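You operate a simulated robot arm through the tools that you are given. There is no shell and no other tool. Be economical: measure what you need, move in short steps, check, and stop when the job is done.

You run a simulated two-armed robot. Do the job below in one go: nothing can be reset, and whatever is moved stays where it is left.

TASK
Take the blue cloth from the middle of the steel table and lay it out flat on the top of the sample table.

The check looks at the end state, three seconds after you hand in, the way a careful person would. Anything else that was tipped, shoved, dropped, spilled or broken makes it a failure. Flat cloth is picked up by pressing the open fingertips on it (5 to 10 N) and closing them slowly along it; thin cloth reads only 2 to 8 mm in the jaws.

THE ROBOT
Two 7-joint arms with two-finger grippers on one trunk, on a base that drives. Base frame: it is fixed to the floor where the robot stands at the start and does not move with it; the origin is under the middle of the robot, x ahead of it, y to its left, z up; the surface under the hand at the start is at about z = 0.86. Lengths are in m, angles in rad, forces in N, time in s.
The left shoulder is at the start at [0.112, 0.217, 1.065], the right one opposite. With the tool pointing down near the work surface each hand reaches from about 0.1 to 0.86 m from the robot's upright axis, wherever it stands, measured 20 degrees to its own side. Places, roughly: top of the sample table [1.6, -0.4, 0.8]. Payload 3.18 kg a hand.
The tool frame of a hand sits at the grasp point between the pads (the TCP): z along the fingers, y along the line on which they close. The tips reach 0.03 m beyond it. Largest opening 0.144 m; the body of the gripper starts 0.103 m behind the TCP.
Orientation is told as [roll, pitch, yaw] about the base's x, y, z axes, in that order, counted from this pose: with the fingers straight down and closing along the base's y, the tool's x points along the base's -x, its y along +y and its z along -z.

THE INTERFACE
- The arms move only by the tool drive_tool. It takes "left_steps", "right_steps" or both (then of equal length, played together; a hand with none holds still); each is a list of rows, each a list of 7 numbers: the turn, a rotation vector about the base's x, y, z in rad, then the shift along the base's x, y, z in m, then the gripper command, from -1 (fully open) to 1 (shut), values between in proportion. In form: [[rx, ry, rz, tx, ty, tz, gripper], ...]. A call has 1 to 10 rows; each row is the pose to reach, as a shift and turn from the pose commanded when the call began. A row lasts 0.2 s, in which the tool goes at most 0.05 m and 0.15 rad; a call with a longer step from one row to the next is refused whole, and so is a gripper value outside its range. Where a pose cannot be reached the arm comes as near as it can. A force on the tool above 40 N (or 10 N above the force at the start of the call, whichever is more), or a blocked arm, ends the call early, and 0.2 s more pass. The fingers move at their own pace and stop on an object; they squeeze with about 22 N. The grip force told is the motor's: it shows also when the fingers shut on nothing. Time passes only in rows, and 0.2 s behind the last, so rows that repeat a pose let the fingers close. The reply holds the time, the measured pose of the TCP, the force on the tool along the base axes, the opening and the grip force, in the units named above and with some noise, with the torque about the TCP (base axes, N m) and any sound that the robot's microphone picked up.
- Cameras (640 x 400 px; columns grow to the right, rows downward): "scene" is now at [0.2279, 0.0149, 1.2562]; the picture's right is [0.16, -0.99, 0.00], its down [-0.53, -0.09, -0.84] and it looks along [0.83, 0.13, -0.54] (base axes); focal length 262 px, centre (320, 200). "left" rides on the left gripper at [0.076, -0.016, -0.143] in its tool frame; the picture's right is [0.21, 0.98, 0.00], its down [-0.84, 0.18, -0.51] and it looks along [-0.50, 0.11, 0.86] (tool axes); focal length 218 px, centre (320, 200). "right" rides on the right gripper at [0.076, 0.016, -0.143] in its tool frame; the picture's right is [-0.21, 0.98, 0.00], its down [-0.84, -0.18, -0.51] and it looks along [-0.50, -0.11, 0.86] (tool axes); focal length 218 px, centre (320, 200). There is no depth. A picture from a camera that has moved, and an enlarged one, comes with that camera's place and axes in the base frame and with its lens.
- grab_frame(camera): a new picture of that camera. The clock stands still meanwhile.
- raise_lower(by): slides the trunk up (or, below 0, down) by that many m; the arms and the scene camera ride with it, the base frame stays. It gives what a move gives, with no picture.
- roll_base(legs): drives the robot by 1 to 6 legs, each [ahead, left, turn to the left] in m, m and rad, along the robot's own axes; the way and the turn of a leg run together, so that a leg with both is an arc; at most 1.5 m and 3.142 rad a leg. The arms and the cameras ride along, it lands a little off, and it stops where it bumps. It gives what a move gives.
- pan_tilt(pan, tilt): turns the head with the scene camera to pan (to the left, within 1.396 rad either way) and tilt (down, from -0.506 to 1.204), counted from straight ahead of the robot. It gives what a move gives.
- inspect(camera, box): a new picture of the part [left, top, right, bottom] of that camera's present view, enlarged. The clock stands still meanwhile.
- finish_job(): hands the job in; it is judged then, once.

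Go step by step. Nothing tells you exact positions but the pictures and the camera data: compare them with the known pose of the tool, close in by small moves and look again before you grip or let go. The budget is 120 turns and 88 pictures, counting those below and the enlarged ones. Unless the task says otherwise, let go and move clear before handing in, and close with one line.

The tools are called after ">>>" by a JSON object that holds its "fn" and its "kwargs". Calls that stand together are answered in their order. drive_tool: Moves the arms, as the interface text tells. Its arguments: {"type":"object","properties":{"left_steps":{"type":"array"},"right_steps":{"type":"array"}},"required":[]} The other tools are called the same way: raise_lower (by) slides the trunk up or down; roll_base (legs) drives the base; pan_tilt (pan, tilt) turns the head that bears the scene camera; grab_frame (camera) takes a picture; inspect (camera, box) takes an enlarged picture of a part of a camera's view; finish_job () hands the job in.

At the start:

```text
clock: 0.0
left_eef_pos: [0.4695, 0.2983, 1.0103]
left_tcp_rot: [-0.001, -0.005, 0.0]
left_contact_force: [-0.5, -0.2, 0.5]
left_moment: [0.03, -0.03, 0.03]
left_width: 0.1439
left_gripper_force: 0.0
right_eef_pos: [0.4687, -0.1497, 1.0285]
right_tcp_rot: [0.0, -0.003, 0.001]
right_contact_force: [-0.4, 0.2, -0.1]
right_moment: [-0.01, 0.02, 0.01]
right_width: 0.144
right_gripper_force: 0.1
trunk travel left (down, up): [-0.15, 0.219]
robot x, y, heading: [-0.0011, 0.0008, 0.001]
head pan, tilt: [0.161, 0.571]
```

scene: 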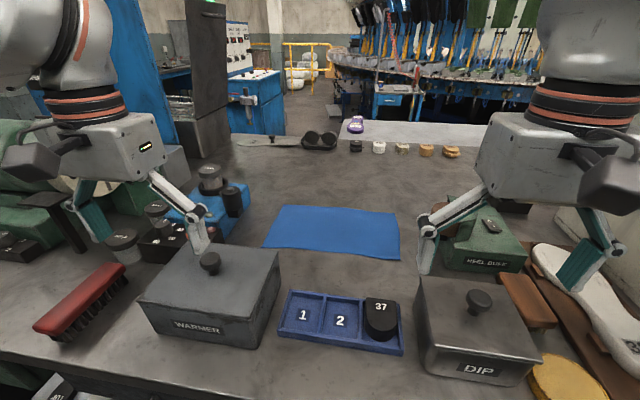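
right: 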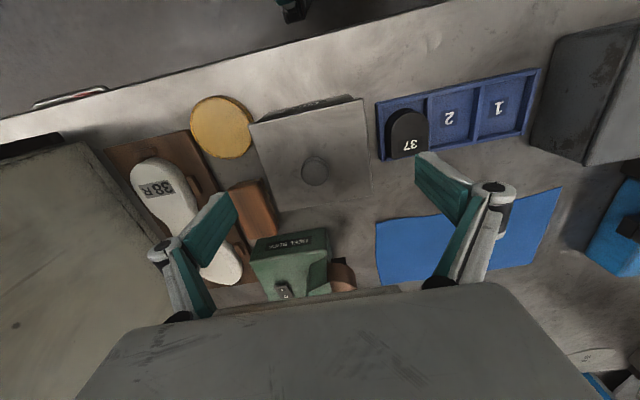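
left: 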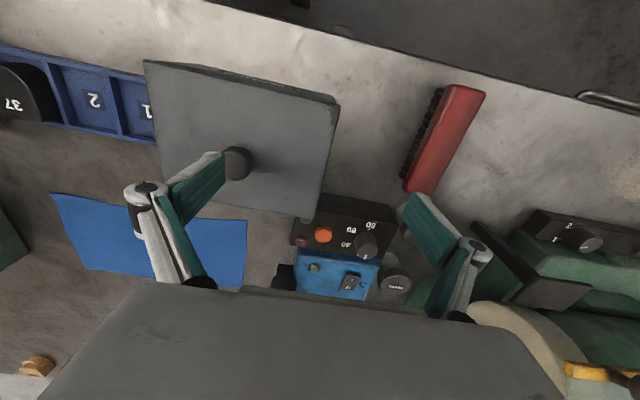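

The blue cloth lies at about x 0.63–0.80, y −0.09–0.20 on the steel table. The sample table seems to be the pale surface behind it, so I look around for a way to drive there.

>>> {"fn": "pan_tilt", "kwargs": {"pan": -0.8, "tilt": 0.5}}

>>> {"fn": "grab_frame", "kwargs": {"camera": "scene"}}

>>> {"fn": "pan_tilt", "kwargs": {"pan": 0.0, "tilt": 0.3}}

>>> {"fn": "grab_frame", "kwargs": {"camera": "scene"}}

>>> {"fn": "pan_tilt", "kwargs": {"pan": 1.1, "tilt": 0.5}}

>>> {"fn": "grab_frame", "kwargs": {"camera": "scene"}}

```text
clock: 1.2
left_eef_pos: [0.4706, 0.2989, 1.0101]
left_tcp_rot: [-0.002, -0.003, 0.0]
left_contact_force: [0.4, -0.2, -0.4]
left_moment: [-0.02, 0.0, -0.01]
left_width: 0.144
left_gripper_force: 0.1
right_eef_pos: [0.4692, -0.1504, 1.0279]
right_tcp_rot: [-0.002, -0.002, 0.001]
right_contact_force: [0.0, 0.4, 0.6]
right_moment: [0.01, 0.0, 0.0]
right_width: 0.1441
right_gripper_force: 0.2
trunk travel left (down, up): [-0.15, 0.219]
robot x, y, heading: [-0.0028, 0.0003, 0.004]
head pan, tilt: [-0.799, 0.499]
```

```text
84 pictures are left
camera scene: at [0.2035, -0.0643, 1.2626], right [-0.72, -0.7, 0.0], down [-0.33, 0.34, -0.88], along [0.61, -0.63, -0.48], focal length 262 px, centre (320, 200)
```

scene: 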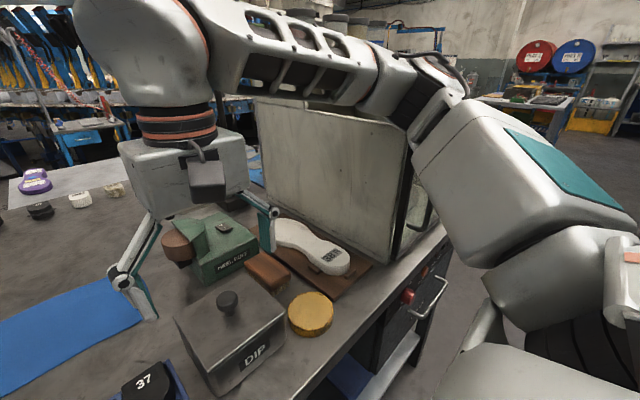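

```text
clock: 2.4
left_eef_pos: [0.4697, 0.2992, 1.0115]
left_tcp_rot: [-0.002, -0.005, 0.0]
left_contact_force: [0.2, -0.3, 0.3]
left_moment: [0.01, 0.0, 0.0]
left_width: 0.1438
left_gripper_force: 0.1
right_eef_pos: [0.4679, -0.1497, 1.0278]
right_tcp_rot: [-0.001, -0.003, 0.0]
right_contact_force: [-0.1, -0.6, -1.0]
right_moment: [-0.01, 0.01, -0.02]
right_width: 0.1441
right_gripper_force: 0.2
trunk travel left (down, up): [-0.15, 0.219]
robot x, y, heading: [0.0012, -0.0026, -0.006]
head pan, tilt: [0.0, 0.3]
```

```text
83 pictures are left
camera scene: at [0.2333, 0.0008, 1.281], right [0.0, -1.0, 0.0], down [-0.29, 0.0, -0.96], along [0.96, 0.0, -0.29], focal length 262 px, centre (320, 200)
```

scene: 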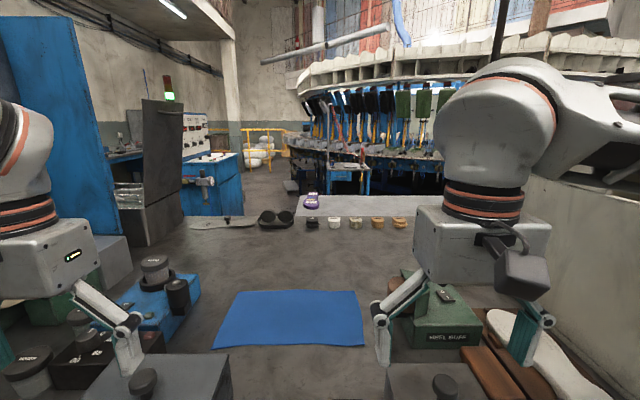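

```text
clock: 3.7
left_eef_pos: [0.4707, 0.2991, 1.0107]
left_tcp_rot: [-0.002, -0.004, -0.002]
left_contact_force: [0.6, 0.4, -0.1]
left_moment: [0.01, 0.0, -0.01]
left_width: 0.1439
left_gripper_force: 0.1
right_eef_pos: [0.4688, -0.149, 1.0271]
right_tcp_rot: [0.0, -0.004, -0.001]
right_contact_force: [-0.3, 0.8, 0.0]
right_moment: [0.02, 0.02, -0.03]
right_width: 0.144
right_gripper_force: 0.1
trunk travel left (down, up): [-0.15, 0.219]
robot x, y, heading: [0.0016, 0.0002, 0.003]
head pan, tilt: [1.1, 0.499]
```

```text
82 pictures are left
camera scene: at [0.1815, 0.082, 1.2623], right [0.89, -0.45, 0.0], down [-0.21, -0.43, -0.88], along [0.4, 0.78, -0.48], focal length 262 px, centre (320, 200)
```

scene: 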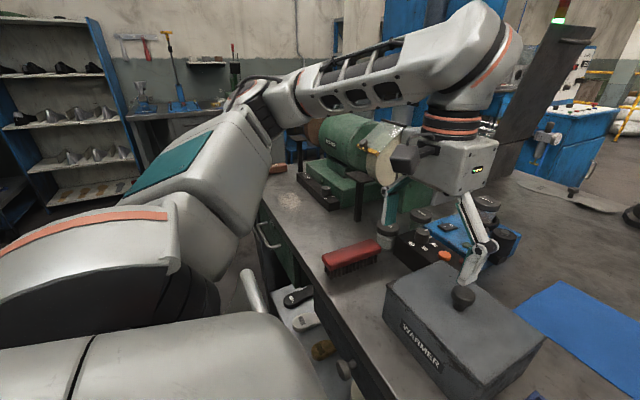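

The way round looks open on the robot's right side. First I bring both hands, partly closed, to hover above the near corners of the cloth.

>>> {"fn": "drive_tool", "kwargs": {"left_steps": [[0, 0, 0, 0, 0, 0.03, 0], [0, 0, 0, 0.036, -0.026, 0.03, 0.306], [0, 0, 0, 0.072, -0.052, 0.03, 0.306], [0, 0, 0, 0.108, -0.078, 0.03, 0.306], [0, 0, 0, 0.144, -0.104, 0.03, 0.306], [0, 0, 0, 0.178, -0.129, 0.03, 0.306], [0, 0, 0, 0.178, -0.129, -0.01, 0.306], [0, 0, 0, 0.178, -0.129, -0.05, 0.306]], "right_steps": [[0, 0, 0, 0, 0, 0.02, 0], [0, 0, 0, 0.036, 0.02, 0.02, 0.306], [0, 0, 0, 0.073, 0.04, 0.02, 0.306], [0, 0, 0, 0.11, 0.06, 0.02, 0.306], [0, 0, 0, 0.146, 0.08, 0.02, 0.306], [0, 0, 0, 0.183, 0.095, 0.02, 0.306], [0, 0, 0, 0.183, 0.095, -0.025, 0.306], [0, 0, 0, 0.183, 0.095, -0.065, 0.306]]}}

>>> {"fn": "pan_tilt", "kwargs": {"pan": 0.08, "tilt": 0.75}}

>>> {"fn": "grab_frame", "kwargs": {"camera": "scene"}}

>>> {"fn": "grab_frame", "kwargs": {"camera": "right"}}

>>> {"fn": "grab_frame", "kwargs": {"camera": "left"}}

```text
clock: 5.5
left_eef_pos: [0.657, 0.1685, 0.9581]
left_tcp_rot: [0.001, 0.001, 0.002]
left_contact_force: [0.8, -0.4, 0.0]
left_moment: [0.02, 0.03, -0.01]
left_width: 0.0501
left_gripper_force: 0.1
right_eef_pos: [0.6534, -0.0529, 0.9586]
right_tcp_rot: [0.0, 0.003, 0.0]
right_contact_force: [0.4, 0.2, 0.7]
right_moment: [-0.02, 0.09, 0.01]
right_width: 0.0498
right_gripper_force: 0.0
trunk travel left (down, up): [-0.15, 0.219]
robot x, y, heading: [-0.0038, 0.0018, -0.004]
head pan, tilt: [1.1, 0.499]
```

```text
clock: 6.8
left_eef_pos: [0.6551, 0.1683, 0.9596]
left_tcp_rot: [0.0, -0.001, -0.001]
left_contact_force: [-0.2, 0.2, 0.3]
left_moment: [0.0, 0.0, 0.03]
left_width: 0.0497
left_gripper_force: 0.1
right_eef_pos: [0.6519, -0.0518, 0.9613]
right_tcp_rot: [0.0, -0.001, 0.0]
right_contact_force: [0.9, -0.4, -0.7]
right_moment: [-0.03, 0.02, 0.01]
right_width: 0.0498
right_gripper_force: 0.0
trunk travel left (down, up): [-0.15, 0.219]
robot x, y, heading: [-0.001, 0.0023, 0.003]
head pan, tilt: [0.08, 0.75]
```

```text
81 pictures are left
camera scene: at [0.2264, 0.0061, 1.2398], right [0.08, -1.0, 0.0], down [-0.68, -0.06, -0.73], along [0.73, 0.06, -0.68], focal length 262 px, centre (320, 200)
```

scene: 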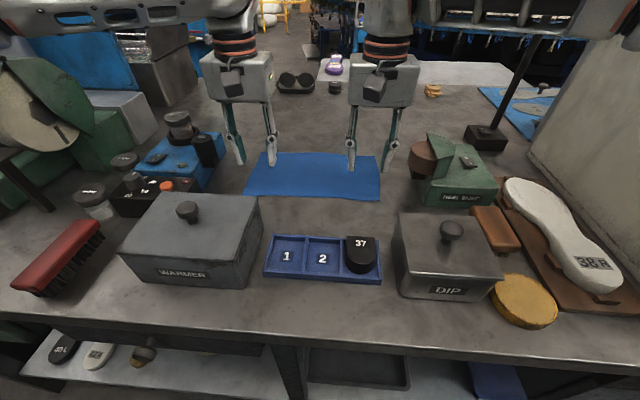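

```text
80 pictures are left
camera right: at [0.5746, -0.0354, 1.1036], right [0.21, 0.98, 0.0], down [0.84, -0.18, 0.51], along [0.5, -0.11, -0.86], focal length 218 px, centre (320, 200)
```

right: 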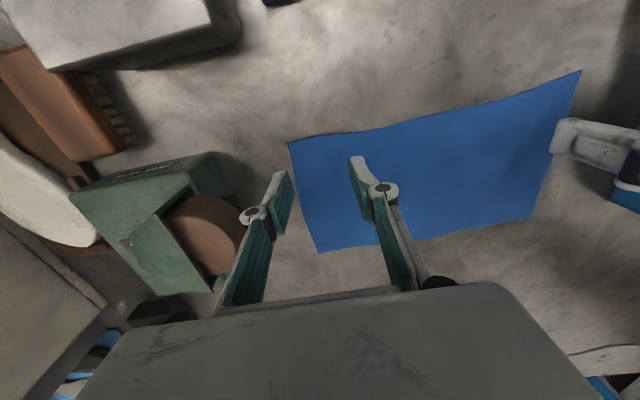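

```text
79 pictures are left
camera left: at [0.5795, 0.1524, 1.1031], right [-0.21, 0.98, 0.0], down [0.84, 0.18, 0.51], along [0.5, 0.11, -0.86], focal length 218 px, centre (320, 200)
```

left: 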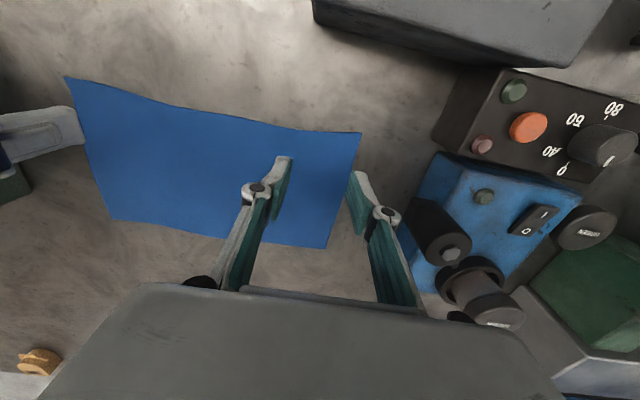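

Both hands hover over the near corners, which I place at (0.635, −0.087) and (0.627, 0.208). I adjust slightly and lower both towards the cloth.

>>> {"fn": "drive_tool", "kwargs": {"left_steps": [[0, 0, 0, -0.01, -0.003, -0.02, 0.306], [0, 0, 0, -0.01, -0.003, -0.04, 0.306], [0, 0, 0, -0.01, -0.003, -0.055, 0.306], [0, 0, 0, -0.01, -0.003, -0.055, 0.306]], "right_steps": [[0, 0, 0, 0, 0.008, -0.02, 0.306], [0, 0, 0, 0, 0.008, -0.04, 0.306], [0, 0, 0, 0, 0.008, -0.055, 0.306], [0, 0, 0, 0, 0.008, -0.055, 0.306]]}}

>>> {"fn": "inspect", "kwargs": {"camera": "scene", "box": [210, 110, 430, 240]}}

```text
clock: 7.8
left_eef_pos: [0.6417, 0.1663, 0.9048]
left_tcp_rot: [0.0, -0.001, 0.0]
left_contact_force: [0.0, -0.1, 0.0]
left_moment: [0.01, -0.01, 0.01]
left_width: 0.05
left_gripper_force: 0.1
right_eef_pos: [0.6526, -0.0472, 0.9059]
right_tcp_rot: [0.0, 0.0, 0.001]
right_contact_force: [-0.4, 0.7, -1.1]
right_moment: [-0.03, 0.0, -0.05]
right_width: 0.0498
right_gripper_force: 0.1
trunk travel left (down, up): [-0.15, 0.219]
robot x, y, heading: [0.0017, -0.0037, 0.003]
head pan, tilt: [0.08, 0.75]
```

```text
2.91 times, centred on (320, 175) of scene
camera zoom: at [0.226, 0.0059, 1.24], right [0.08, -1.0, 0.0], down [-0.68, -0.05, -0.73], along [0.73, 0.06, -0.68], focal length 762 px, centre (320, 273)
```

zoom: 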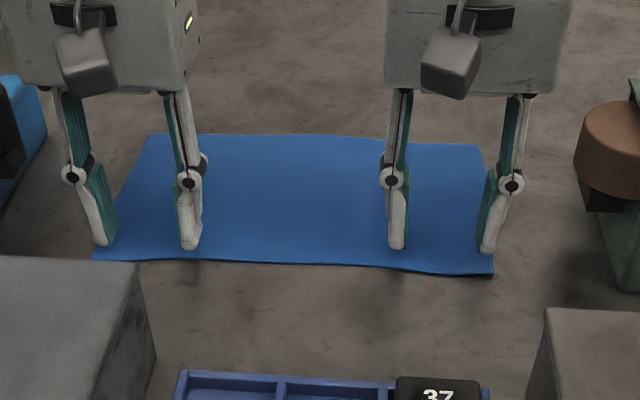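

The fingers sit inside the edges and there is no contact yet. I go down in small steps until they press.

>>> {"fn": "drive_tool", "kwargs": {"left_steps": [[0, 0, 0, 0, 0, -0.006, 0.306], [0, 0, 0, 0, 0, -0.01, 0.306], [0, 0, 0, 0, 0, -0.013, 0.306], [0, 0, 0, 0, 0, -0.013, 0.306]], "right_steps": [[0, 0, 0, 0, 0.002, -0.006, 0.306], [0, 0, 0, 0, 0.002, -0.01, 0.306], [0, 0, 0, 0, 0.002, -0.013, 0.306], [0, 0, 0, 0, 0.002, -0.013, 0.306]]}}

```text
clock: 8.8
left_eef_pos: [0.6403, 0.1663, 0.8915]
left_tcp_rot: [-0.002, -0.002, 0.002]
left_contact_force: [-0.8, 0.2, 3.3]
left_moment: [0.04, 0.03, 0.01]
left_width: 0.05
left_gripper_force: 0.7
right_eef_pos: [0.6546, -0.0466, 0.8925]
right_tcp_rot: [0.001, -0.001, -0.001]
right_contact_force: [0.6, -0.8, -0.2]
right_moment: [-0.02, -0.01, -0.01]
right_width: 0.0502
right_gripper_force: 0.0
trunk travel left (down, up): [-0.15, 0.219]
robot x, y, heading: [-0.001, 0.0015, 0.003]
head pan, tilt: [0.08, 0.75]
```

>>> {"fn": "drive_tool", "kwargs": {"left_steps": [[0, 0, 0, 0, 0, -0.0005, 0.306], [0, 0, 0, 0, 0, -0.0015, 0.306], [0, 0, 0, 0, 0, -0.0015, 0.306]], "right_steps": [[0, 0, 0, 0, 0, -0.001, 0.306], [0, 0, 0, 0, 0, -0.0025, 0.306], [0, 0, 0, 0, 0, -0.0025, 0.306]]}}

```text
clock: 9.6
left_eef_pos: [0.6412, 0.165, 0.8903]
left_tcp_rot: [-0.001, -0.005, 0.001]
left_contact_force: [1.3, 0.8, 11.2]
left_moment: [0.18, -0.01, 0.0]
left_width: 0.0503
left_gripper_force: 0.1
right_eef_pos: [0.6545, -0.0468, 0.8921]
right_tcp_rot: [0.001, -0.001, 0.001]
right_contact_force: [0.2, 0.6, 4.2]
right_moment: [-0.05, 0.04, 0.0]
right_width: 0.0503
right_gripper_force: 0.0
trunk travel left (down, up): [-0.15, 0.219]
robot x, y, heading: [-0.0011, -0.0018, 0.001]
head pan, tilt: [0.08, 0.75]
```

Left presses with 11 N and right with 4 N. I trim both to about 8 N and close slowly.

>>> {"fn": "drive_tool", "kwargs": {"left_steps": [[0, 0, 0, 0, 0, 0.0005, 0.306], [0, 0, 0, 0, 0, 0.0005, 0.38], [0, 0, 0, 0, 0, 0.0005, 0.46], [0, 0, 0, 0, 0, 0.0005, 0.54], [0, 0, 0, 0, 0, 0.0005, 0.62], [0, 0, 0, 0, 0, 0.0005, 0.7], [0, 0, 0, 0, 0, 0.0005, 0.78], [0, 0, 0, 0, 0, 0.0005, 0.86], [0, 0, 0, 0, 0, 0.0005, 0.94], [0, 0, 0, 0, 0, 0.0005, 1]], "right_steps": [[0, 0, 0, 0, 0, -0.0008, 0.306], [0, 0, 0, 0, 0, -0.0008, 0.38], [0, 0, 0, 0, 0, -0.0008, 0.46], [0, 0, 0, 0, 0, -0.0008, 0.54], [0, 0, 0, 0, 0, -0.0008, 0.62], [0, 0, 0, 0, 0, -0.0008, 0.7], [0, 0, 0, 0, 0, -0.0008, 0.78], [0, 0, 0, 0, 0, -0.0008, 0.86], [0, 0, 0, 0, 0, -0.0008, 0.94], [0, 0, 0, 0, 0, -0.0008, 1]]}}

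>>> {"fn": "inspect", "kwargs": {"camera": "scene", "box": [210, 110, 430, 240]}}

```text
clock: 11.8
left_eef_pos: [0.6412, 0.1658, 0.8893]
left_tcp_rot: [0.001, -0.003, -0.001]
left_contact_force: [-0.7, -0.3, 0.5]
left_moment: [-0.01, 0.02, 0.0]
left_width: 0.0
left_gripper_force: 22.4
right_eef_pos: [0.6532, -0.0474, 0.8886]
right_tcp_rot: [0.0, -0.001, -0.001]
right_contact_force: [-0.3, 0.0, 7.4]
right_moment: [-0.12, 0.03, 0.0]
right_width: 0.005
right_gripper_force: 24.1
trunk travel left (down, up): [-0.15, 0.219]
robot x, y, heading: [0.0013, 0.0036, 0.0]
head pan, tilt: [0.08, 0.75]
```

```text
2.91 times, centred on (320, 175) of scene
camera zoom: at [0.2256, 0.0062, 1.2399], right [0.08, -1.0, 0.0], down [-0.68, -0.05, -0.73], along [0.73, 0.06, -0.68], focal length 762 px, centre (320, 273)
```

zoom: 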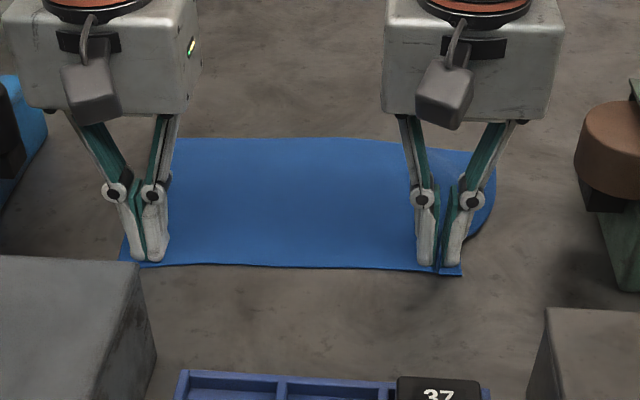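

The right hand holds cloth (5 mm), but the left slipped off. The near-left corner is now at about (0.636, 0.188), so I lift and reopen the left hand a bit further inward and press firmer.

>>> {"fn": "drive_tool", "kwargs": {"left_steps": [[0, 0, 0, 0, 0, 0.015, 1], [0, 0, 0, 0.006, -0.017, 0.02, 0.36], [0, 0, 0, 0.006, -0.017, 0.02, 0.36], [0, 0, 0, 0.006, -0.017, 0.005, 0.36], [0, 0, 0, 0.006, -0.017, -0.0005, 0.36], [0, 0, 0, 0.006, -0.017, -0.0005, 0.36]]}}

>>> {"fn": "inspect", "kwargs": {"camera": "scene", "box": [210, 110, 430, 240]}}

```text
clock: 13.2
left_eef_pos: [0.6463, 0.1487, 0.8913]
left_tcp_rot: [0.0, -0.001, 0.0]
left_contact_force: [0.3, 0.7, 3.1]
left_moment: [0.09, 0.03, 0.05]
left_width: 0.0463
left_gripper_force: 0.2
right_eef_pos: [0.6535, -0.0458, 0.8895]
right_tcp_rot: [0.001, -0.001, -0.001]
right_contact_force: [0.1, -0.2, 3.8]
right_moment: [-0.07, -0.05, 0.01]
right_width: 0.0014
right_gripper_force: 17.8
trunk travel left (down, up): [-0.15, 0.219]
robot x, y, heading: [0.0007, -0.0019, -0.004]
head pan, tilt: [0.08, 0.75]
```

```text
2.91 times, centred on (320, 175) of scene
camera zoom: at [0.2256, 0.0061, 1.24], right [0.08, -1.0, 0.0], down [-0.68, -0.05, -0.73], along [0.73, 0.06, -0.68], focal length 762 px, centre (320, 273)
```

zoom: 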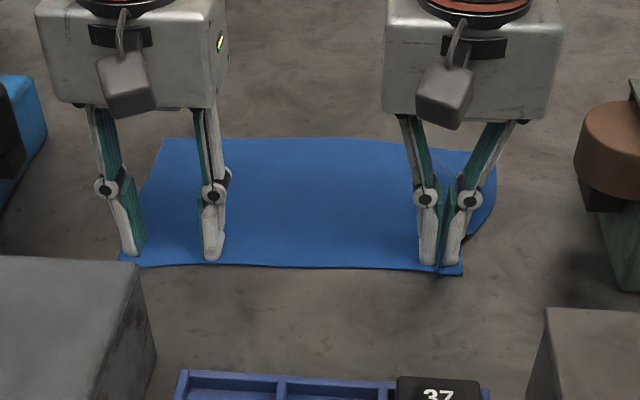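

The right grip reads thin (1.4 mm), so I will check it afterwards. For the left I press to about 8 N and follow down while closing slowly.

>>> {"fn": "drive_tool", "kwargs": {"left_steps": [[0, 0, 0, 0, 0, -0.001, 0.36], [0, 0, 0, 0, 0, -0.001, 0.4], [0, 0, 0, 0, 0, -0.0015, 0.48], [0, 0, 0, 0, 0, -0.0015, 0.56], [0, 0, 0, 0, 0, -0.002, 0.64], [0, 0, 0, 0, 0, -0.002, 0.72], [0, 0, 0, 0, 0, -0.0025, 0.8], [0, 0, 0, 0, 0, -0.0025, 0.88], [0, 0, 0, 0, 0, -0.003, 0.94], [0, 0, 0, 0, 0, -0.003, 1]]}}

>>> {"fn": "inspect", "kwargs": {"camera": "scene", "box": [210, 110, 430, 240]}}

```text
clock: 15.4
left_eef_pos: [0.6461, 0.147, 0.8886]
left_tcp_rot: [-0.003, -0.002, 0.0]
left_contact_force: [1.0, -12.7, 20.8]
left_moment: [-0.24, 0.06, -0.03]
left_width: 0.0029
left_gripper_force: 24.9
right_eef_pos: [0.6516, -0.0454, 0.8884]
right_tcp_rot: [0.003, -0.001, 0.002]
right_contact_force: [-0.4, 12.5, -0.1]
right_moment: [0.26, 0.01, 0.01]
right_width: 0.0037
right_gripper_force: 26.1
trunk travel left (down, up): [-0.15, 0.219]
robot x, y, heading: [-0.0041, 0.004, -0.0]
head pan, tilt: [0.08, 0.75]
```

```text
2.91 times, centred on (320, 175) of scene
camera zoom: at [0.225, 0.0058, 1.2401], right [0.08, -1.0, 0.0], down [-0.68, -0.05, -0.73], along [0.73, 0.06, -0.68], focal length 762 px, centre (320, 273)
```

zoom: 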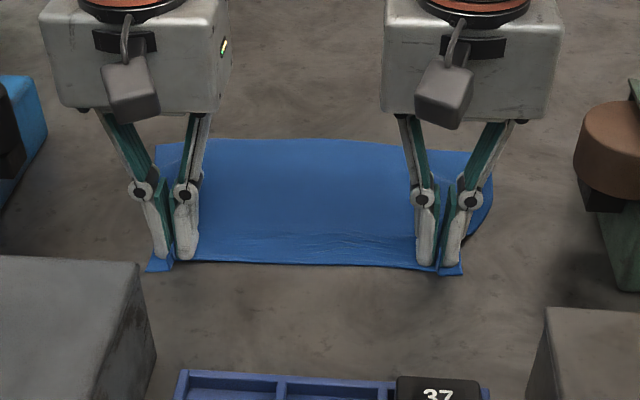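

Both hands now hold the cloth, and it is taut. I ease the hands together a little and lift slowly.

>>> {"fn": "drive_tool", "kwargs": {"left_steps": [[0, 0, 0, 0, -0.004, 0.002, 1], [0, 0, 0, 0, -0.006, 0.01, 1], [0, 0, 0, 0, -0.006, 0.025, 1], [0, 0, 0, 0, -0.006, 0.045, 1], [0, 0, 0, 0, -0.006, 0.065, 1], [0, 0, 0, 0, -0.006, 0.065, 1]], "right_steps": [[0, 0, 0, 0, 0.004, 0.002, 1], [0, 0, 0, 0, 0.006, 0.01, 1], [0, 0, 0, 0, 0.006, 0.025, 1], [0, 0, 0, 0, 0.006, 0.045, 1], [0, 0, 0, 0, 0.006, 0.065, 1], [0, 0, 0, 0, 0.006, 0.065, 1]]}}

>>> {"fn": "grab_frame", "kwargs": {"camera": "scene"}}

```text
clock: 16.8
left_eef_pos: [0.6479, 0.1445, 0.9502]
left_tcp_rot: [0.0, -0.001, 0.002]
left_contact_force: [0.2, -0.2, -1.1]
left_moment: [0.03, 0.02, 0.01]
left_width: 0.0048
left_gripper_force: 25.7
right_eef_pos: [0.6549, -0.0386, 0.9523]
right_tcp_rot: [0.0, 0.002, -0.001]
right_contact_force: [0.4, 0.3, 0.7]
right_moment: [-0.01, -0.03, -0.03]
right_width: 0.0028
right_gripper_force: 18.1
trunk travel left (down, up): [-0.15, 0.219]
robot x, y, heading: [-0.0015, 0.0002, 0.002]
head pan, tilt: [0.08, 0.75]
```

```text
74 pictures are left
camera scene: at [0.2271, 0.006, 1.2394], right [0.08, -1.0, 0.0], down [-0.68, -0.05, -0.73], along [0.73, 0.06, -0.68], focal length 262 px, centre (320, 200)
```

scene: 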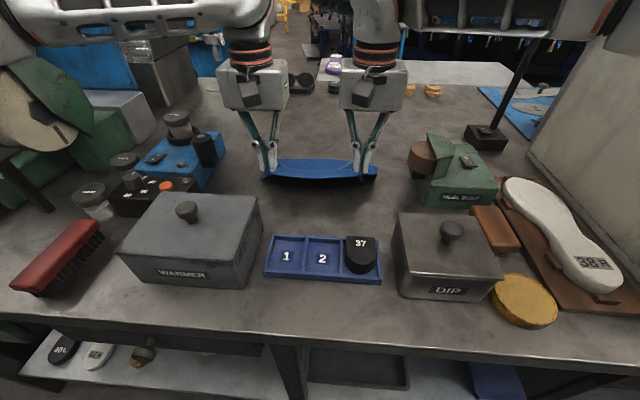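

Both corners hold and the cloth hangs freely between the hands. I lift higher, draw the hands in and raise the trunk for a better view of the sample table.

>>> {"fn": "drive_tool", "kwargs": {"left_steps": [[0, 0, 0, 0, 0, 0.04, 1], [0, 0, 0, 0, 0, 0.08, 1], [0, 0, 0, -0.03, 0, 0.11, 1], [0, 0, 0, -0.07, 0, 0.12, 1], [0, 0, 0, -0.11, 0, 0.12, 1], [0, 0, 0, -0.15, 0, 0.12, 1], [0, 0, 0, -0.18, 0, 0.12, 1], [0, 0, 0, -0.18, 0, 0.12, 1]], "right_steps": [[0, 0, 0, 0, 0, 0.04, 1], [0, 0, 0, 0, 0, 0.08, 1], [0, 0, 0, -0.03, 0, 0.11, 1], [0, 0, 0, -0.07, 0, 0.12, 1], [0, 0, 0, -0.11, 0, 0.12, 1], [0, 0, 0, -0.15, 0, 0.12, 1], [0, 0, 0, -0.18, 0, 0.12, 1], [0, 0, 0, -0.18, 0, 0.12, 1]]}}

>>> {"fn": "raise_lower", "kwargs": {"by": 0.2}}

>>> {"fn": "pan_tilt", "kwargs": {"pan": -0.3, "tilt": 0.4}}

>>> {"fn": "grab_frame", "kwargs": {"camera": "scene"}}

>>> {"fn": "pan_tilt", "kwargs": {"pan": -1.35, "tilt": 0.5}}

>>> {"fn": "grab_frame", "kwargs": {"camera": "scene"}}

```text
clock: 18.6
left_eef_pos: [0.5273, 0.1478, 1.0672]
left_tcp_rot: [-0.004, -0.003, 0.003]
left_contact_force: [-2.6, -7.1, -0.4]
left_moment: [0.02, -0.09, 0.04]
left_width: 0.0039
left_gripper_force: 22.1
left hand out of reach, approached as far as the arm can: row 6, 7, 8
right_eef_pos: [0.4733, -0.0407, 1.0742]
right_tcp_rot: [-0.001, -0.001, 0.0]
right_contact_force: [2.3, 6.7, 0.0]
right_moment: [0.05, 0.01, -0.04]
right_width: 0.0038
right_gripper_force: 23.6
trunk travel left (down, up): [-0.15, 0.219]
robot x, y, heading: [0.0018, 0.0039, -0.002]
head pan, tilt: [0.08, 0.75]
```

```text
clock: 20.8
left_eef_pos: [0.529, 0.1434, 1.2704]
left_tcp_rot: [0.001, 0.0, -0.001]
left_contact_force: [-0.3, -4.3, -1.5]
left_moment: [-0.09, 0.05, 0.04]
left_width: 0.0017
left_gripper_force: 20.1
right_eef_pos: [0.4754, -0.0396, 1.2746]
right_tcp_rot: [-0.001, 0.003, 0.001]
right_contact_force: [-0.3, 2.5, -0.7]
right_moment: [0.02, -0.04, 0.01]
right_width: 0.0041
right_gripper_force: 23.9
trunk travel left (down, up): [-0.35, 0.019]
robot x, y, heading: [-0.0025, -0.0042, -0.0]
head pan, tilt: [0.08, 0.75]
```

```text
clock: 21.6
left_eef_pos: [0.5288, 0.1447, 1.272]
left_tcp_rot: [0.001, 0.0, -0.001]
left_contact_force: [-0.7, -3.0, 0.2]
left_moment: [-0.04, 0.01, 0.04]
left_width: 0.0012
left_gripper_force: 18.7
right_eef_pos: [0.4739, -0.0394, 1.2745]
right_tcp_rot: [0.0, 0.001, 0.002]
right_contact_force: [0.4, 3.9, -0.3]
right_moment: [0.1, -0.05, 0.02]
right_width: 0.0021
right_gripper_force: 19.1
trunk travel left (down, up): [-0.35, 0.019]
robot x, y, heading: [-0.0005, 0.0021, -0.003]
head pan, tilt: [-0.3, 0.4]
```

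```text
73 pictures are left
camera scene: at [0.1288, -0.0279, 1.4797], right [-0.3, -0.96, 0.0], down [-0.37, 0.12, -0.92], along [0.88, -0.27, -0.39], focal length 262 px, centre (320, 200)
```

scene: 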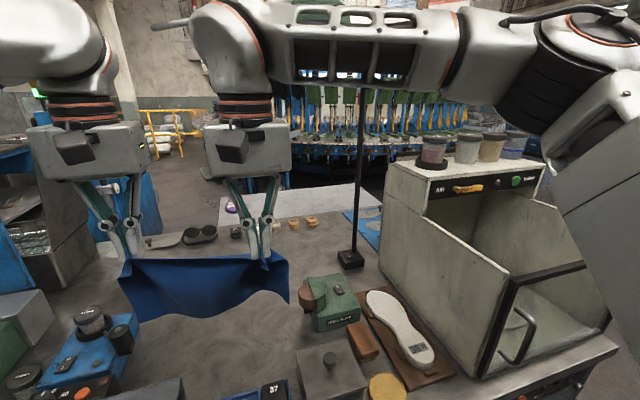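

```text
clock: 22.9
left_eef_pos: [0.5289, 0.145, 1.2712]
left_tcp_rot: [-0.002, 0.0, 0.0]
left_contact_force: [-1.5, -3.2, -0.6]
left_moment: [-0.03, -0.01, 0.0]
left_width: 0.0043
left_gripper_force: 26.9
right_eef_pos: [0.4744, -0.0395, 1.2745]
right_tcp_rot: [0.0, -0.001, 0.0]
right_contact_force: [0.8, 2.4, 1.1]
right_moment: [-0.02, -0.01, 0.01]
right_width: 0.003
right_gripper_force: 27.9
trunk travel left (down, up): [-0.35, 0.019]
robot x, y, heading: [-0.0029, -0.0013, 0.004]
head pan, tilt: [-1.349, 0.499]
```

```text
72 pictures are left
camera scene: at [0.0603, -0.0894, 1.4706], right [-0.98, -0.22, 0.0], down [-0.11, 0.47, -0.88], along [0.19, -0.86, -0.48], focal length 262 px, centre (320, 200)
```

scene: 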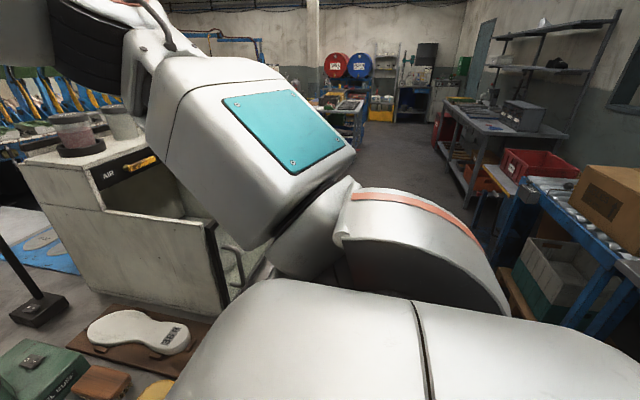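

The cloth hangs nicely from both hands, but the left one is 5 cm further ahead than the right, which keeps the cloth tight. I even them out, then back off and move right round the table end.

>>> {"fn": "drive_tool", "kwargs": {"left_steps": [[0, 0, 0, 0.03, 0, 0, 1], [0, 0, 0, 0.062, 0, 0, 1], [0, 0, 0, 0.062, 0, 0, 1]], "right_steps": [[0, 0, 0, 0.03, 0.003, 0, 1], [0, 0, 0, 0.058, 0.003, 0, 1], [0, 0, 0, 0.058, 0.003, 0, 1]]}}

>>> {"fn": "roll_base", "kwargs": {"legs": [[-0.45, 0, 0], [0, -0.8, 0], [0, -0.8, 0]]}}

>>> {"fn": "pan_tilt", "kwargs": {"pan": 0.3, "tilt": 0.5}}

>>> {"fn": "grab_frame", "kwargs": {"camera": "scene"}}

```text
clock: 23.7
left_eef_pos: [0.5877, 0.1465, 1.2737]
left_tcp_rot: [0.001, -0.002, -0.001]
left_contact_force: [-0.3, -2.2, 1.3]
left_moment: [-0.03, -0.01, 0.05]
left_width: 0.003
left_gripper_force: 18.0
right_eef_pos: [0.5331, -0.0377, 1.2767]
right_tcp_rot: [0.0, -0.001, -0.001]
right_contact_force: [-0.1, 1.4, -0.6]
right_moment: [-0.01, 0.01, -0.01]
right_width: 0.0049
right_gripper_force: 30.1
trunk travel left (down, up): [-0.35, 0.019]
robot x, y, heading: [0.0051, -0.0004, 0.004]
head pan, tilt: [-1.349, 0.499]
```

```text
clock: 40.3
left_eef_pos: [0.1445, -1.4314, 1.2725]
left_tcp_rot: [0.0, 0.0, 0.007]
left_contact_force: [0.0, -0.9, 0.0]
left_moment: [-0.17, 0.02, -0.02]
left_width: 0.0019
left_gripper_force: 19.7
right_eef_pos: [0.0909, -1.6143, 1.2759]
right_tcp_rot: [0.0, 0.001, 0.007]
right_contact_force: [0.2, 1.3, -0.9]
right_moment: [0.07, 0.0, 0.0]
right_width: 0.0041
right_gripper_force: 19.1
trunk travel left (down, up): [-0.35, 0.019]
robot x, y, heading: [-0.4425, -1.5803, 0.007]
head pan, tilt: [-1.349, 0.499]
```

```text
clock: 42.0
left_eef_pos: [0.1448, -1.4318, 1.2731]
left_tcp_rot: [0.0, 0.0, 0.007]
left_contact_force: [-0.3, -0.7, -0.9]
left_moment: [-0.02, -0.03, 0.0]
left_width: 0.0043
left_gripper_force: 27.1
right_eef_pos: [0.091, -1.6154, 1.2754]
right_tcp_rot: [0.0, -0.002, 0.008]
right_contact_force: [0.5, 0.6, -0.1]
right_moment: [-0.01, 0.02, 0.01]
right_width: 0.0043
right_gripper_force: 23.9
trunk travel left (down, up): [-0.35, 0.019]
robot x, y, heading: [-0.4482, -1.5803, 0.009]
head pan, tilt: [0.3, 0.499]
```

```text
71 pictures are left
camera scene: at [-0.3162, -1.5539, 1.4706], right [0.3, -0.95, 0.0], down [-0.46, -0.14, -0.88], along [0.84, 0.26, -0.48], focal length 262 px, centre (320, 200)
```

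scene: 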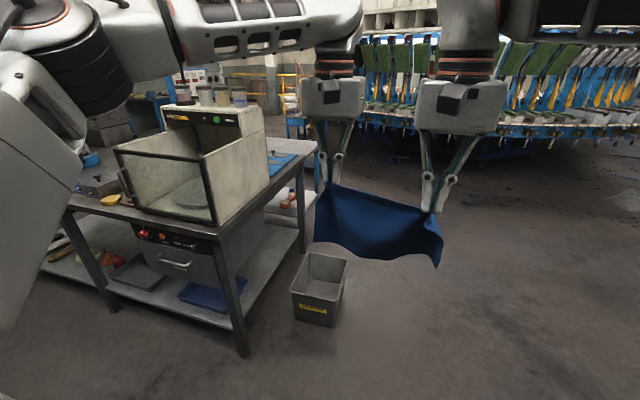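

There is a bin beside the table end, at about x 0.65–1.0 and y down to −1.33. I keep further right, drive ahead past it and look left.

>>> {"fn": "roll_base", "kwargs": {"legs": [[0, -0.4, 0], [1.5, 0, 0]]}}

>>> {"fn": "pan_tilt", "kwargs": {"pan": 0.85, "tilt": 0.45}}

>>> {"fn": "grab_frame", "kwargs": {"camera": "scene"}}

>>> {"fn": "pan_tilt", "kwargs": {"pan": 0.0, "tilt": 0.45}}

>>> {"fn": "grab_frame", "kwargs": {"camera": "scene"}}

```text
clock: 53.1
left_eef_pos: [1.6741, -1.8804, 1.2727]
left_tcp_rot: [-0.002, 0.0, -0.039]
left_contact_force: [0.1, 0.8, 1.1]
left_moment: [-0.21, 0.05, -0.01]
left_width: 0.0028
left_gripper_force: 26.0
right_eef_pos: [1.6131, -2.062, 1.2756]
right_tcp_rot: [0.0, -0.001, -0.042]
right_contact_force: [0.3, 1.3, -0.4]
right_moment: [0.04, 0.01, 0.03]
right_width: 0.0039
right_gripper_force: 19.8
trunk travel left (down, up): [-0.35, 0.019]
robot x, y, heading: [1.0804, -2.0035, -0.042]
head pan, tilt: [0.3, 0.499]
```

```text
clock: 54.0
left_eef_pos: [1.6753, -1.8798, 1.2728]
left_tcp_rot: [0.0, 0.0, -0.039]
left_contact_force: [-0.7, -1.2, -0.8]
left_moment: [-0.05, -0.01, 0.04]
left_width: 0.0023
left_gripper_force: 20.2
right_eef_pos: [1.6123, -2.0621, 1.2763]
right_tcp_rot: [-0.001, -0.001, -0.041]
right_contact_force: [0.3, 0.8, 0.8]
right_moment: [0.02, -0.03, 0.02]
right_width: 0.0029
right_gripper_force: 19.4
trunk travel left (down, up): [-0.35, 0.019]
robot x, y, heading: [1.0806, -2.0023, -0.042]
head pan, tilt: [0.85, 0.45]
```

```text
70 pictures are left
camera scene: at [1.184, -1.9377, 1.4751], right [0.72, -0.69, 0.0], down [-0.3, -0.31, -0.9], along [0.62, 0.65, -0.44], focal length 262 px, centre (320, 200)
```

scene: 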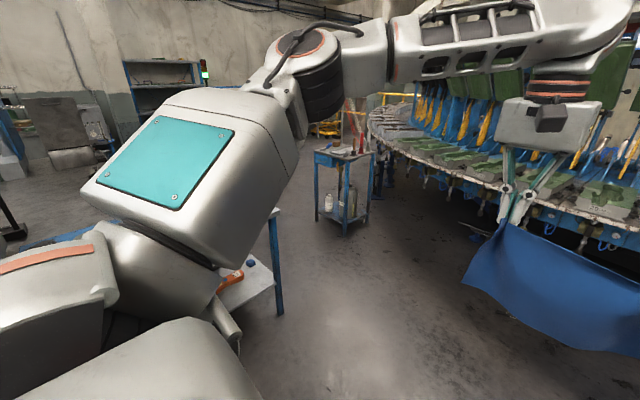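

```text
clock: 55.2
left_eef_pos: [1.6752, -1.8793, 1.2734]
left_tcp_rot: [-0.001, -0.003, -0.041]
left_contact_force: [-0.1, -0.9, 0.6]
left_moment: [-0.03, 0.0, 0.03]
left_width: 0.0027
left_gripper_force: 18.4
right_eef_pos: [1.6123, -2.0604, 1.2763]
right_tcp_rot: [0.0, -0.001, -0.04]
right_contact_force: [-0.1, 2.7, 1.3]
right_moment: [0.06, -0.03, 0.01]
right_width: 0.003
right_gripper_force: 27.2
trunk travel left (down, up): [-0.35, 0.019]
robot x, y, heading: [1.0782, -2.0009, -0.04]
head pan, tilt: [0.0, 0.45]
```

```text
69 pictures are left
camera scene: at [1.2122, -2.0076, 1.4751], right [-0.04, -1.0, 0.0], down [-0.43, 0.02, -0.9], along [0.9, -0.04, -0.44], focal length 262 px, centre (320, 200)
```

scene: 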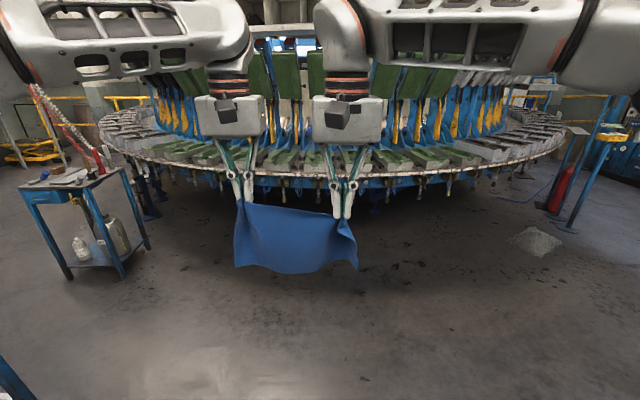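

The cloth still hangs well. The sample table's near end is at y ≈ −0.86, spanning x ≈ 1.35–1.88, so I go on to x ≈ 1.63 and turn to face it from its right end.

>>> {"fn": "roll_base", "kwargs": {"legs": [[0.55, 0, 0], [0, 0, 0.8], [0, 0, 0.81]]}}

>>> {"fn": "pan_tilt", "kwargs": {"pan": 0.0, "tilt": 0.5}}

>>> {"fn": "grab_frame", "kwargs": {"camera": "scene"}}

```text
clock: 62.6
left_eef_pos: [1.4946, -1.434, 1.2733]
left_tcp_rot: [-0.002, -0.001, 1.563]
left_contact_force: [0.8, -0.4, -0.5]
left_moment: [0.01, 0.02, 0.02]
left_width: 0.0039
left_gripper_force: 19.6
right_eef_pos: [1.6766, -1.4911, 1.2758]
right_tcp_rot: [-0.001, 0.0, 1.563]
right_contact_force: [-1.2, -0.3, -0.1]
right_moment: [0.0, -0.04, 0.01]
right_width: 0.004
right_gripper_force: 25.3
trunk travel left (down, up): [-0.35, 0.019]
robot x, y, heading: [1.6346, -2.0238, 1.562]
head pan, tilt: [0.0, 0.45]
```

```text
clock: 63.2
left_eef_pos: [1.4943, -1.4351, 1.2731]
left_tcp_rot: [-0.003, -0.001, 1.563]
left_contact_force: [1.8, 0.3, 1.1]
left_moment: [-0.02, -0.05, -0.01]
left_width: 0.0009
left_gripper_force: 19.3
right_eef_pos: [1.6766, -1.4908, 1.2768]
right_tcp_rot: [-0.001, 0.001, 1.563]
right_contact_force: [-1.1, 0.5, 1.1]
right_moment: [-0.01, 0.15, -0.02]
right_width: 0.0028
right_gripper_force: 18.7
trunk travel left (down, up): [-0.35, 0.019]
robot x, y, heading: [1.6385, -2.0247, 1.568]
head pan, tilt: [0.0, 0.499]
```

```text
68 pictures are left
camera scene: at [1.6369, -1.8948, 1.4706], right [1.0, -0.01, 0.0], down [0.0, -0.48, -0.88], along [0.01, 0.88, -0.48], focal length 262 px, centre (320, 200)
```

scene: 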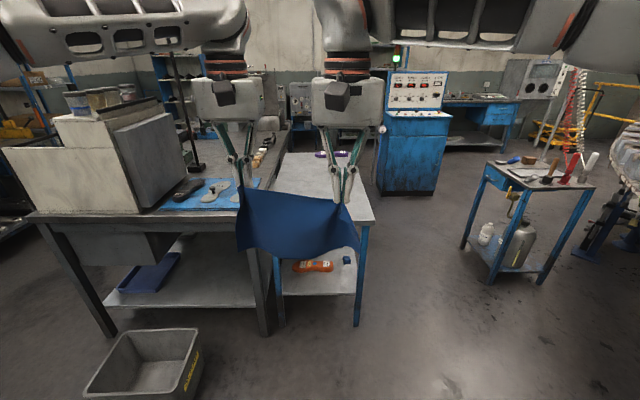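

The sample table's top is in view: x ≈ 1.38–1.89, near edge y ≈ −0.86, and its near part looks free. I drive up to it and look down.

>>> {"fn": "roll_base", "kwargs": {"legs": [[0.74, 0, 0]]}}

>>> {"fn": "pan_tilt", "kwargs": {"pan": 0.0, "tilt": 0.75}}

>>> {"fn": "grab_frame", "kwargs": {"camera": "scene"}}

>>> {"fn": "grab_frame", "kwargs": {"camera": "left"}}

>>> {"fn": "grab_frame", "kwargs": {"camera": "right"}}

```text
clock: 67.3
left_eef_pos: [1.4959, -0.6793, 1.2724]
left_tcp_rot: [0.002, 0.0, 1.566]
left_contact_force: [-0.3, 0.6, -0.2]
left_moment: [-0.02, -0.07, 0.02]
left_width: 0.0015
left_gripper_force: 18.8
right_eef_pos: [1.6792, -0.7335, 1.2757]
right_tcp_rot: [-0.001, 0.0, 1.566]
right_contact_force: [-0.3, -0.4, -1.0]
right_moment: [0.01, -0.05, 0.02]
right_width: 0.0047
right_gripper_force: 25.6
trunk travel left (down, up): [-0.35, 0.019]
robot x, y, heading: [1.6431, -1.2684, 1.568]
head pan, tilt: [0.0, 0.499]
```

```text
clock: 68.1
left_eef_pos: [1.4967, -0.6789, 1.2728]
left_tcp_rot: [-0.001, -0.003, 1.566]
left_contact_force: [0.1, 0.4, -0.2]
left_moment: [0.0, 0.01, -0.01]
left_width: 0.0032
left_gripper_force: 27.6
right_eef_pos: [1.6786, -0.735, 1.2761]
right_tcp_rot: [0.001, 0.0, 1.568]
right_contact_force: [0.7, 0.4, 1.0]
right_moment: [0.03, -0.03, 0.04]
right_width: 0.0031
right_gripper_force: 26.8
trunk travel left (down, up): [-0.35, 0.019]
robot x, y, heading: [1.6389, -1.2684, 1.569]
head pan, tilt: [0.0, 0.75]
```

```text
67 pictures are left
camera scene: at [1.6407, -1.1466, 1.4487], right [1.0, 0.0, 0.0], down [0.0, -0.68, -0.73], along [0.0, 0.73, -0.68], focal length 262 px, centre (320, 200)
```

scene: 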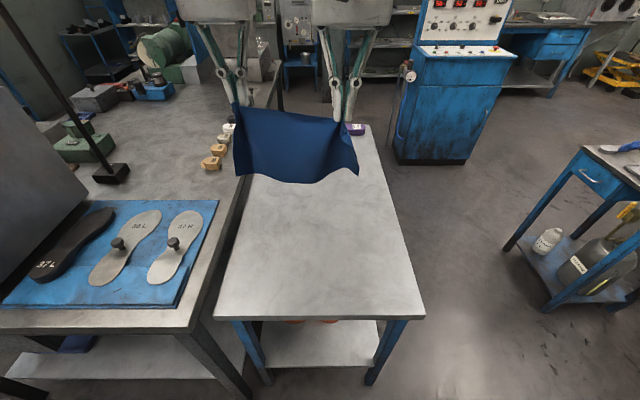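

```text
66 pictures are left
camera left: at [1.5127, -0.7556, 1.4157], right [-0.98, -0.21, 0.0], down [-0.18, 0.84, 0.51], along [-0.1, 0.5, -0.86], focal length 218 px, centre (320, 200)
```

left: 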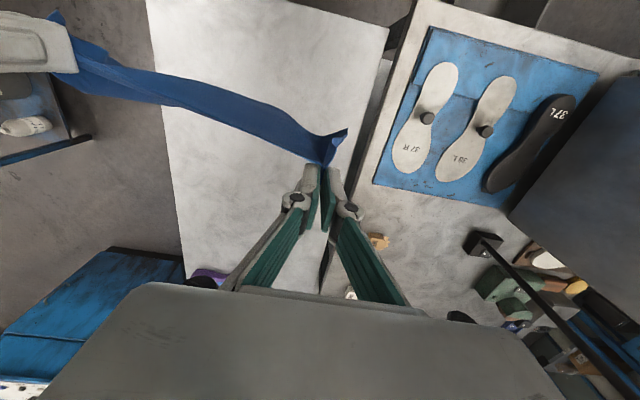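

```text
65 pictures are left
camera right: at [1.6621, -0.8102, 1.418], right [-0.98, 0.21, 0.0], down [0.18, 0.84, 0.51], along [0.11, 0.5, -0.86], focal length 218 px, centre (320, 200)
```

right: 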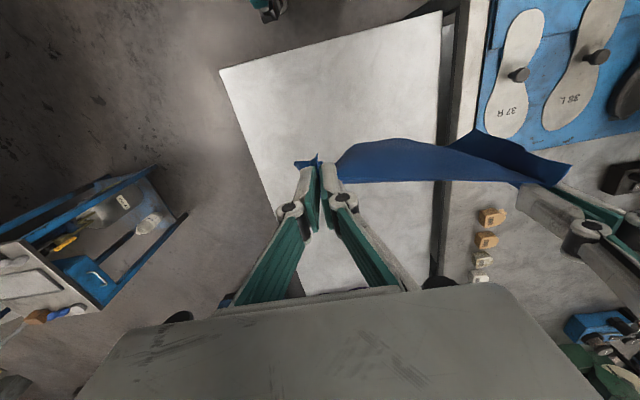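

The near half of the sample table is free: x 1.38–1.90, near edge y ≈ −0.87, and the samples stand on the steel table. I centre the robot, lower the trunk with the hem still above the top, and even the hands up.

>>> {"fn": "roll_base", "kwargs": {"legs": [[0, -0.055, 0]]}}

>>> {"fn": "raise_lower", "kwargs": {"by": -0.2}}

>>> {"fn": "drive_tool", "kwargs": {"left_steps": [[0, 0, 0, 0, 0.04, 0, 1], [0, 0, 0, 0, 0.08, 0, 1], [0, 0, 0, 0, 0.12, 0, 1], [0, 0, 0, 0, 0.16, 0, 1], [0, 0, 0, 0, 0.19, 0, 1], [0, 0, 0, 0, 0.19, 0, 1], [0, 0, 0, 0, 0.19, 0, 1]], "right_steps": [[0, 0, 0, 0, 0.045, 0, 1], [0, 0, 0, 0, 0.09, 0, 1], [0, 0, 0, 0, 0.135, 0, 1], [0, 0, 0, 0, 0.18, 0, 1], [0, 0, 0, 0, 0.22, 0, 1], [0, 0, 0, 0, 0.245, 0, 1], [0, 0, 0, 0, 0.245, 0, 1]]}}

>>> {"fn": "grab_frame", "kwargs": {"camera": "scene"}}

```text
clock: 69.3
left_eef_pos: [1.5501, -0.6804, 1.2732]
left_tcp_rot: [-0.001, -0.002, 1.571]
left_contact_force: [0.9, -0.7, -0.7]
left_moment: [-0.05, -0.03, 0.0]
left_width: 0.0044
left_gripper_force: 21.0
right_eef_pos: [1.7318, -0.7346, 1.2761]
right_tcp_rot: [-0.001, -0.001, 1.569]
right_contact_force: [0.7, 0.5, -0.2]
right_moment: [0.01, 0.02, 0.02]
right_width: 0.0038
right_gripper_force: 20.7
trunk travel left (down, up): [-0.35, 0.019]
robot x, y, heading: [1.6944, -1.2678, 1.568]
head pan, tilt: [0.0, 0.75]
```

```text
clock: 71.4
left_eef_pos: [1.5481, -0.6807, 1.075]
left_tcp_rot: [-0.002, -0.005, 1.572]
left_contact_force: [0.6, 0.7, 0.6]
left_moment: [0.0, -0.03, 0.01]
left_width: 0.0012
left_gripper_force: 17.6
right_eef_pos: [1.7316, -0.7358, 1.0787]
right_tcp_rot: [-0.001, -0.003, 1.569]
right_contact_force: [-2.0, 0.0, 0.1]
right_moment: [0.1, 0.01, -0.04]
right_width: 0.0039
right_gripper_force: 27.9
trunk travel left (down, up): [-0.15, 0.219]
robot x, y, heading: [1.6902, -1.2692, 1.566]
head pan, tilt: [0.0, 0.75]
```

```text
clock: 73.0
left_eef_pos: [1.5499, -0.5168, 1.0678]
left_tcp_rot: [-0.007, 0.001, 1.568]
left_contact_force: [18.5, -3.1, -2.4]
left_moment: [0.01, -0.55, 0.26]
left_width: 0.0031
left_gripper_force: 22.8
left hand out of reach, approached as far as the arm can: row 5, 6, 7
right_eef_pos: [1.7616, -0.5701, 1.0378]
right_tcp_rot: [0.019, -0.019, 1.532]
right_contact_force: [-20.1, 3.0, 3.1]
right_moment: [0.1, 0.49, 0.1]
right_width: 0.0036
right_gripper_force: 21.7
right hand out of reach, approached as far as the arm can: row 3, 4, 5, 6, 7
trunk travel left (down, up): [-0.15, 0.219]
robot x, y, heading: [1.6949, -1.2681, 1.57]
head pan, tilt: [0.0, 0.75]
```

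```text
64 pictures are left
camera scene: at [1.6931, -1.043, 1.2396], right [1.0, 0.0, 0.0], down [0.0, -0.68, -0.73], along [0.0, 0.73, -0.68], focal length 262 px, centre (320, 200)
```

scene: 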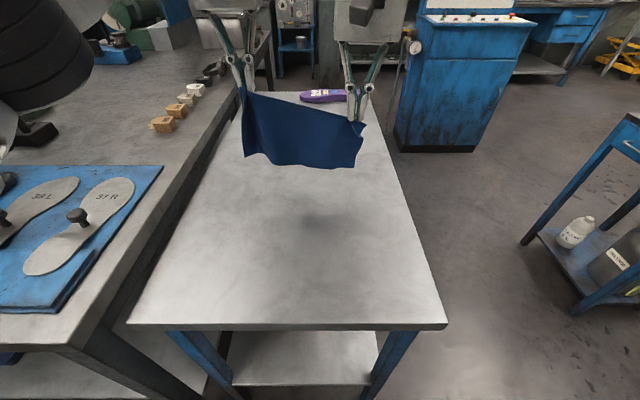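

That overreached and put about 20 N of tension on the cloth. I bring both hands back level and slacken it at once.

>>> {"fn": "drive_tool", "kwargs": {"left_steps": [[0, 0, 0, 0.004, -0.03, 0, 1], [0, 0, 0, 0.004, -0.06, 0, 1], [0, 0, 0, 0.004, -0.085, 0, 1], [0, 0, 0, 0.004, -0.085, -0.01, 1], [0, 0, 0, 0.004, -0.085, -0.02, 1], [0, 0, 0, 0.004, -0.085, -0.02, 1]], "right_steps": [[-0.008, 0.008, 0.015, -0.012, -0.01, 0.0, 1], [-0.019, 0.019, 0.036, -0.023, -0.02, 0.0, 1], [-0.019, 0.019, 0.036, -0.023, -0.032, 0.0, 1], [-0.019, 0.019, 0.036, -0.023, -0.032, 0.01, 1], [-0.019, 0.019, 0.036, -0.023, -0.032, 0.01, 1], [-0.019, 0.019, 0.036, -0.023, -0.032, 0.01, 1]]}}

>>> {"fn": "grab_frame", "kwargs": {"camera": "scene"}}

```text
clock: 74.4
left_eef_pos: [1.551, -0.6023, 1.048]
left_tcp_rot: [0.0, -0.001, 1.572]
left_contact_force: [-1.0, 0.3, -0.5]
left_moment: [0.0, -0.02, 0.0]
left_width: 0.0047
left_gripper_force: 26.1
right_eef_pos: [1.7463, -0.6045, 1.0415]
right_tcp_rot: [0.019, 0.018, 1.606]
right_contact_force: [1.7, 0.5, 1.5]
right_moment: [0.01, -0.04, -0.02]
right_width: 0.0009
right_gripper_force: 21.5
right hand out of reach, approached as far as the arm can: row 1, 2
trunk travel left (down, up): [-0.15, 0.219]
robot x, y, heading: [1.6985, -1.2662, 1.571]
head pan, tilt: [0.0, 0.75]
```

```text
63 pictures are left
camera scene: at [1.6947, -1.0434, 1.2399], right [1.0, 0.0, 0.0], down [0.0, -0.68, -0.73], along [0.0, 0.73, -0.68], focal length 262 px, centre (320, 200)
```

scene: 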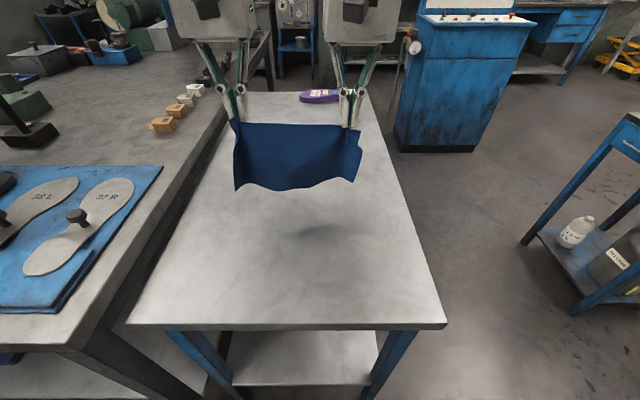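

Tension is gone and both grips still hold. The hem is about 0.06 m above the top; I straighten the right hand, go lower and then forward.

>>> {"fn": "drive_tool", "kwargs": {"left_steps": [[0, 0, 0, 0, 0, -0.02, 1], [0, 0, 0, 0, 0, -0.04, 1], [0, 0, 0, 0, 0.03, -0.04, 1], [0, 0, 0, 0, 0.06, -0.04, 1], [0, 0, 0, 0, 0.085, -0.04, 1], [0, 0, 0, 0, 0.085, -0.04, 1]], "right_steps": [[0.01, -0.01, -0.018, -0.002, 0, -0.017, 1], [0.019, -0.019, -0.036, -0.004, 0, -0.035, 1], [0.019, -0.019, -0.036, -0.004, 0.03, -0.035, 1], [0.019, -0.019, -0.036, -0.004, 0.06, -0.035, 1], [0.019, -0.019, -0.036, -0.004, 0.087, -0.035, 1], [0.019, -0.019, -0.036, -0.004, 0.087, -0.035, 1]]}}

>>> {"fn": "grab_frame", "kwargs": {"camera": "scene"}}

```text
clock: 75.8
left_eef_pos: [1.5526, -0.5137, 1.0065]
left_tcp_rot: [0.0, 0.002, 1.57]
left_contact_force: [5.3, -0.1, -1.7]
left_moment: [-0.04, -0.05, 0.12]
left_width: 0.0024
left_gripper_force: 18.5
right_eef_pos: [1.7593, -0.5496, 0.9876]
right_tcp_rot: [0.01, -0.01, 1.549]
right_contact_force: [-5.0, 1.4, 0.2]
right_moment: [-0.09, 0.19, 0.01]
right_width: 0.0017
right_gripper_force: 23.5
right hand out of reach, approached as far as the arm can: row 4, 5, 6
trunk travel left (down, up): [-0.15, 0.219]
robot x, y, heading: [1.6956, -1.2709, 1.569]
head pan, tilt: [0.0, 0.75]
```

```text
62 pictures are left
camera scene: at [1.6957, -1.0413, 1.2391], right [1.0, 0.0, 0.0], down [0.0, -0.68, -0.73], along [0.0, 0.73, -0.68], focal length 262 px, centre (320, 200)
```

scene: 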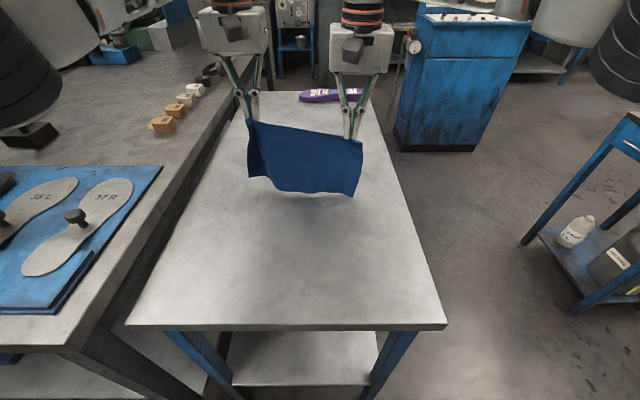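

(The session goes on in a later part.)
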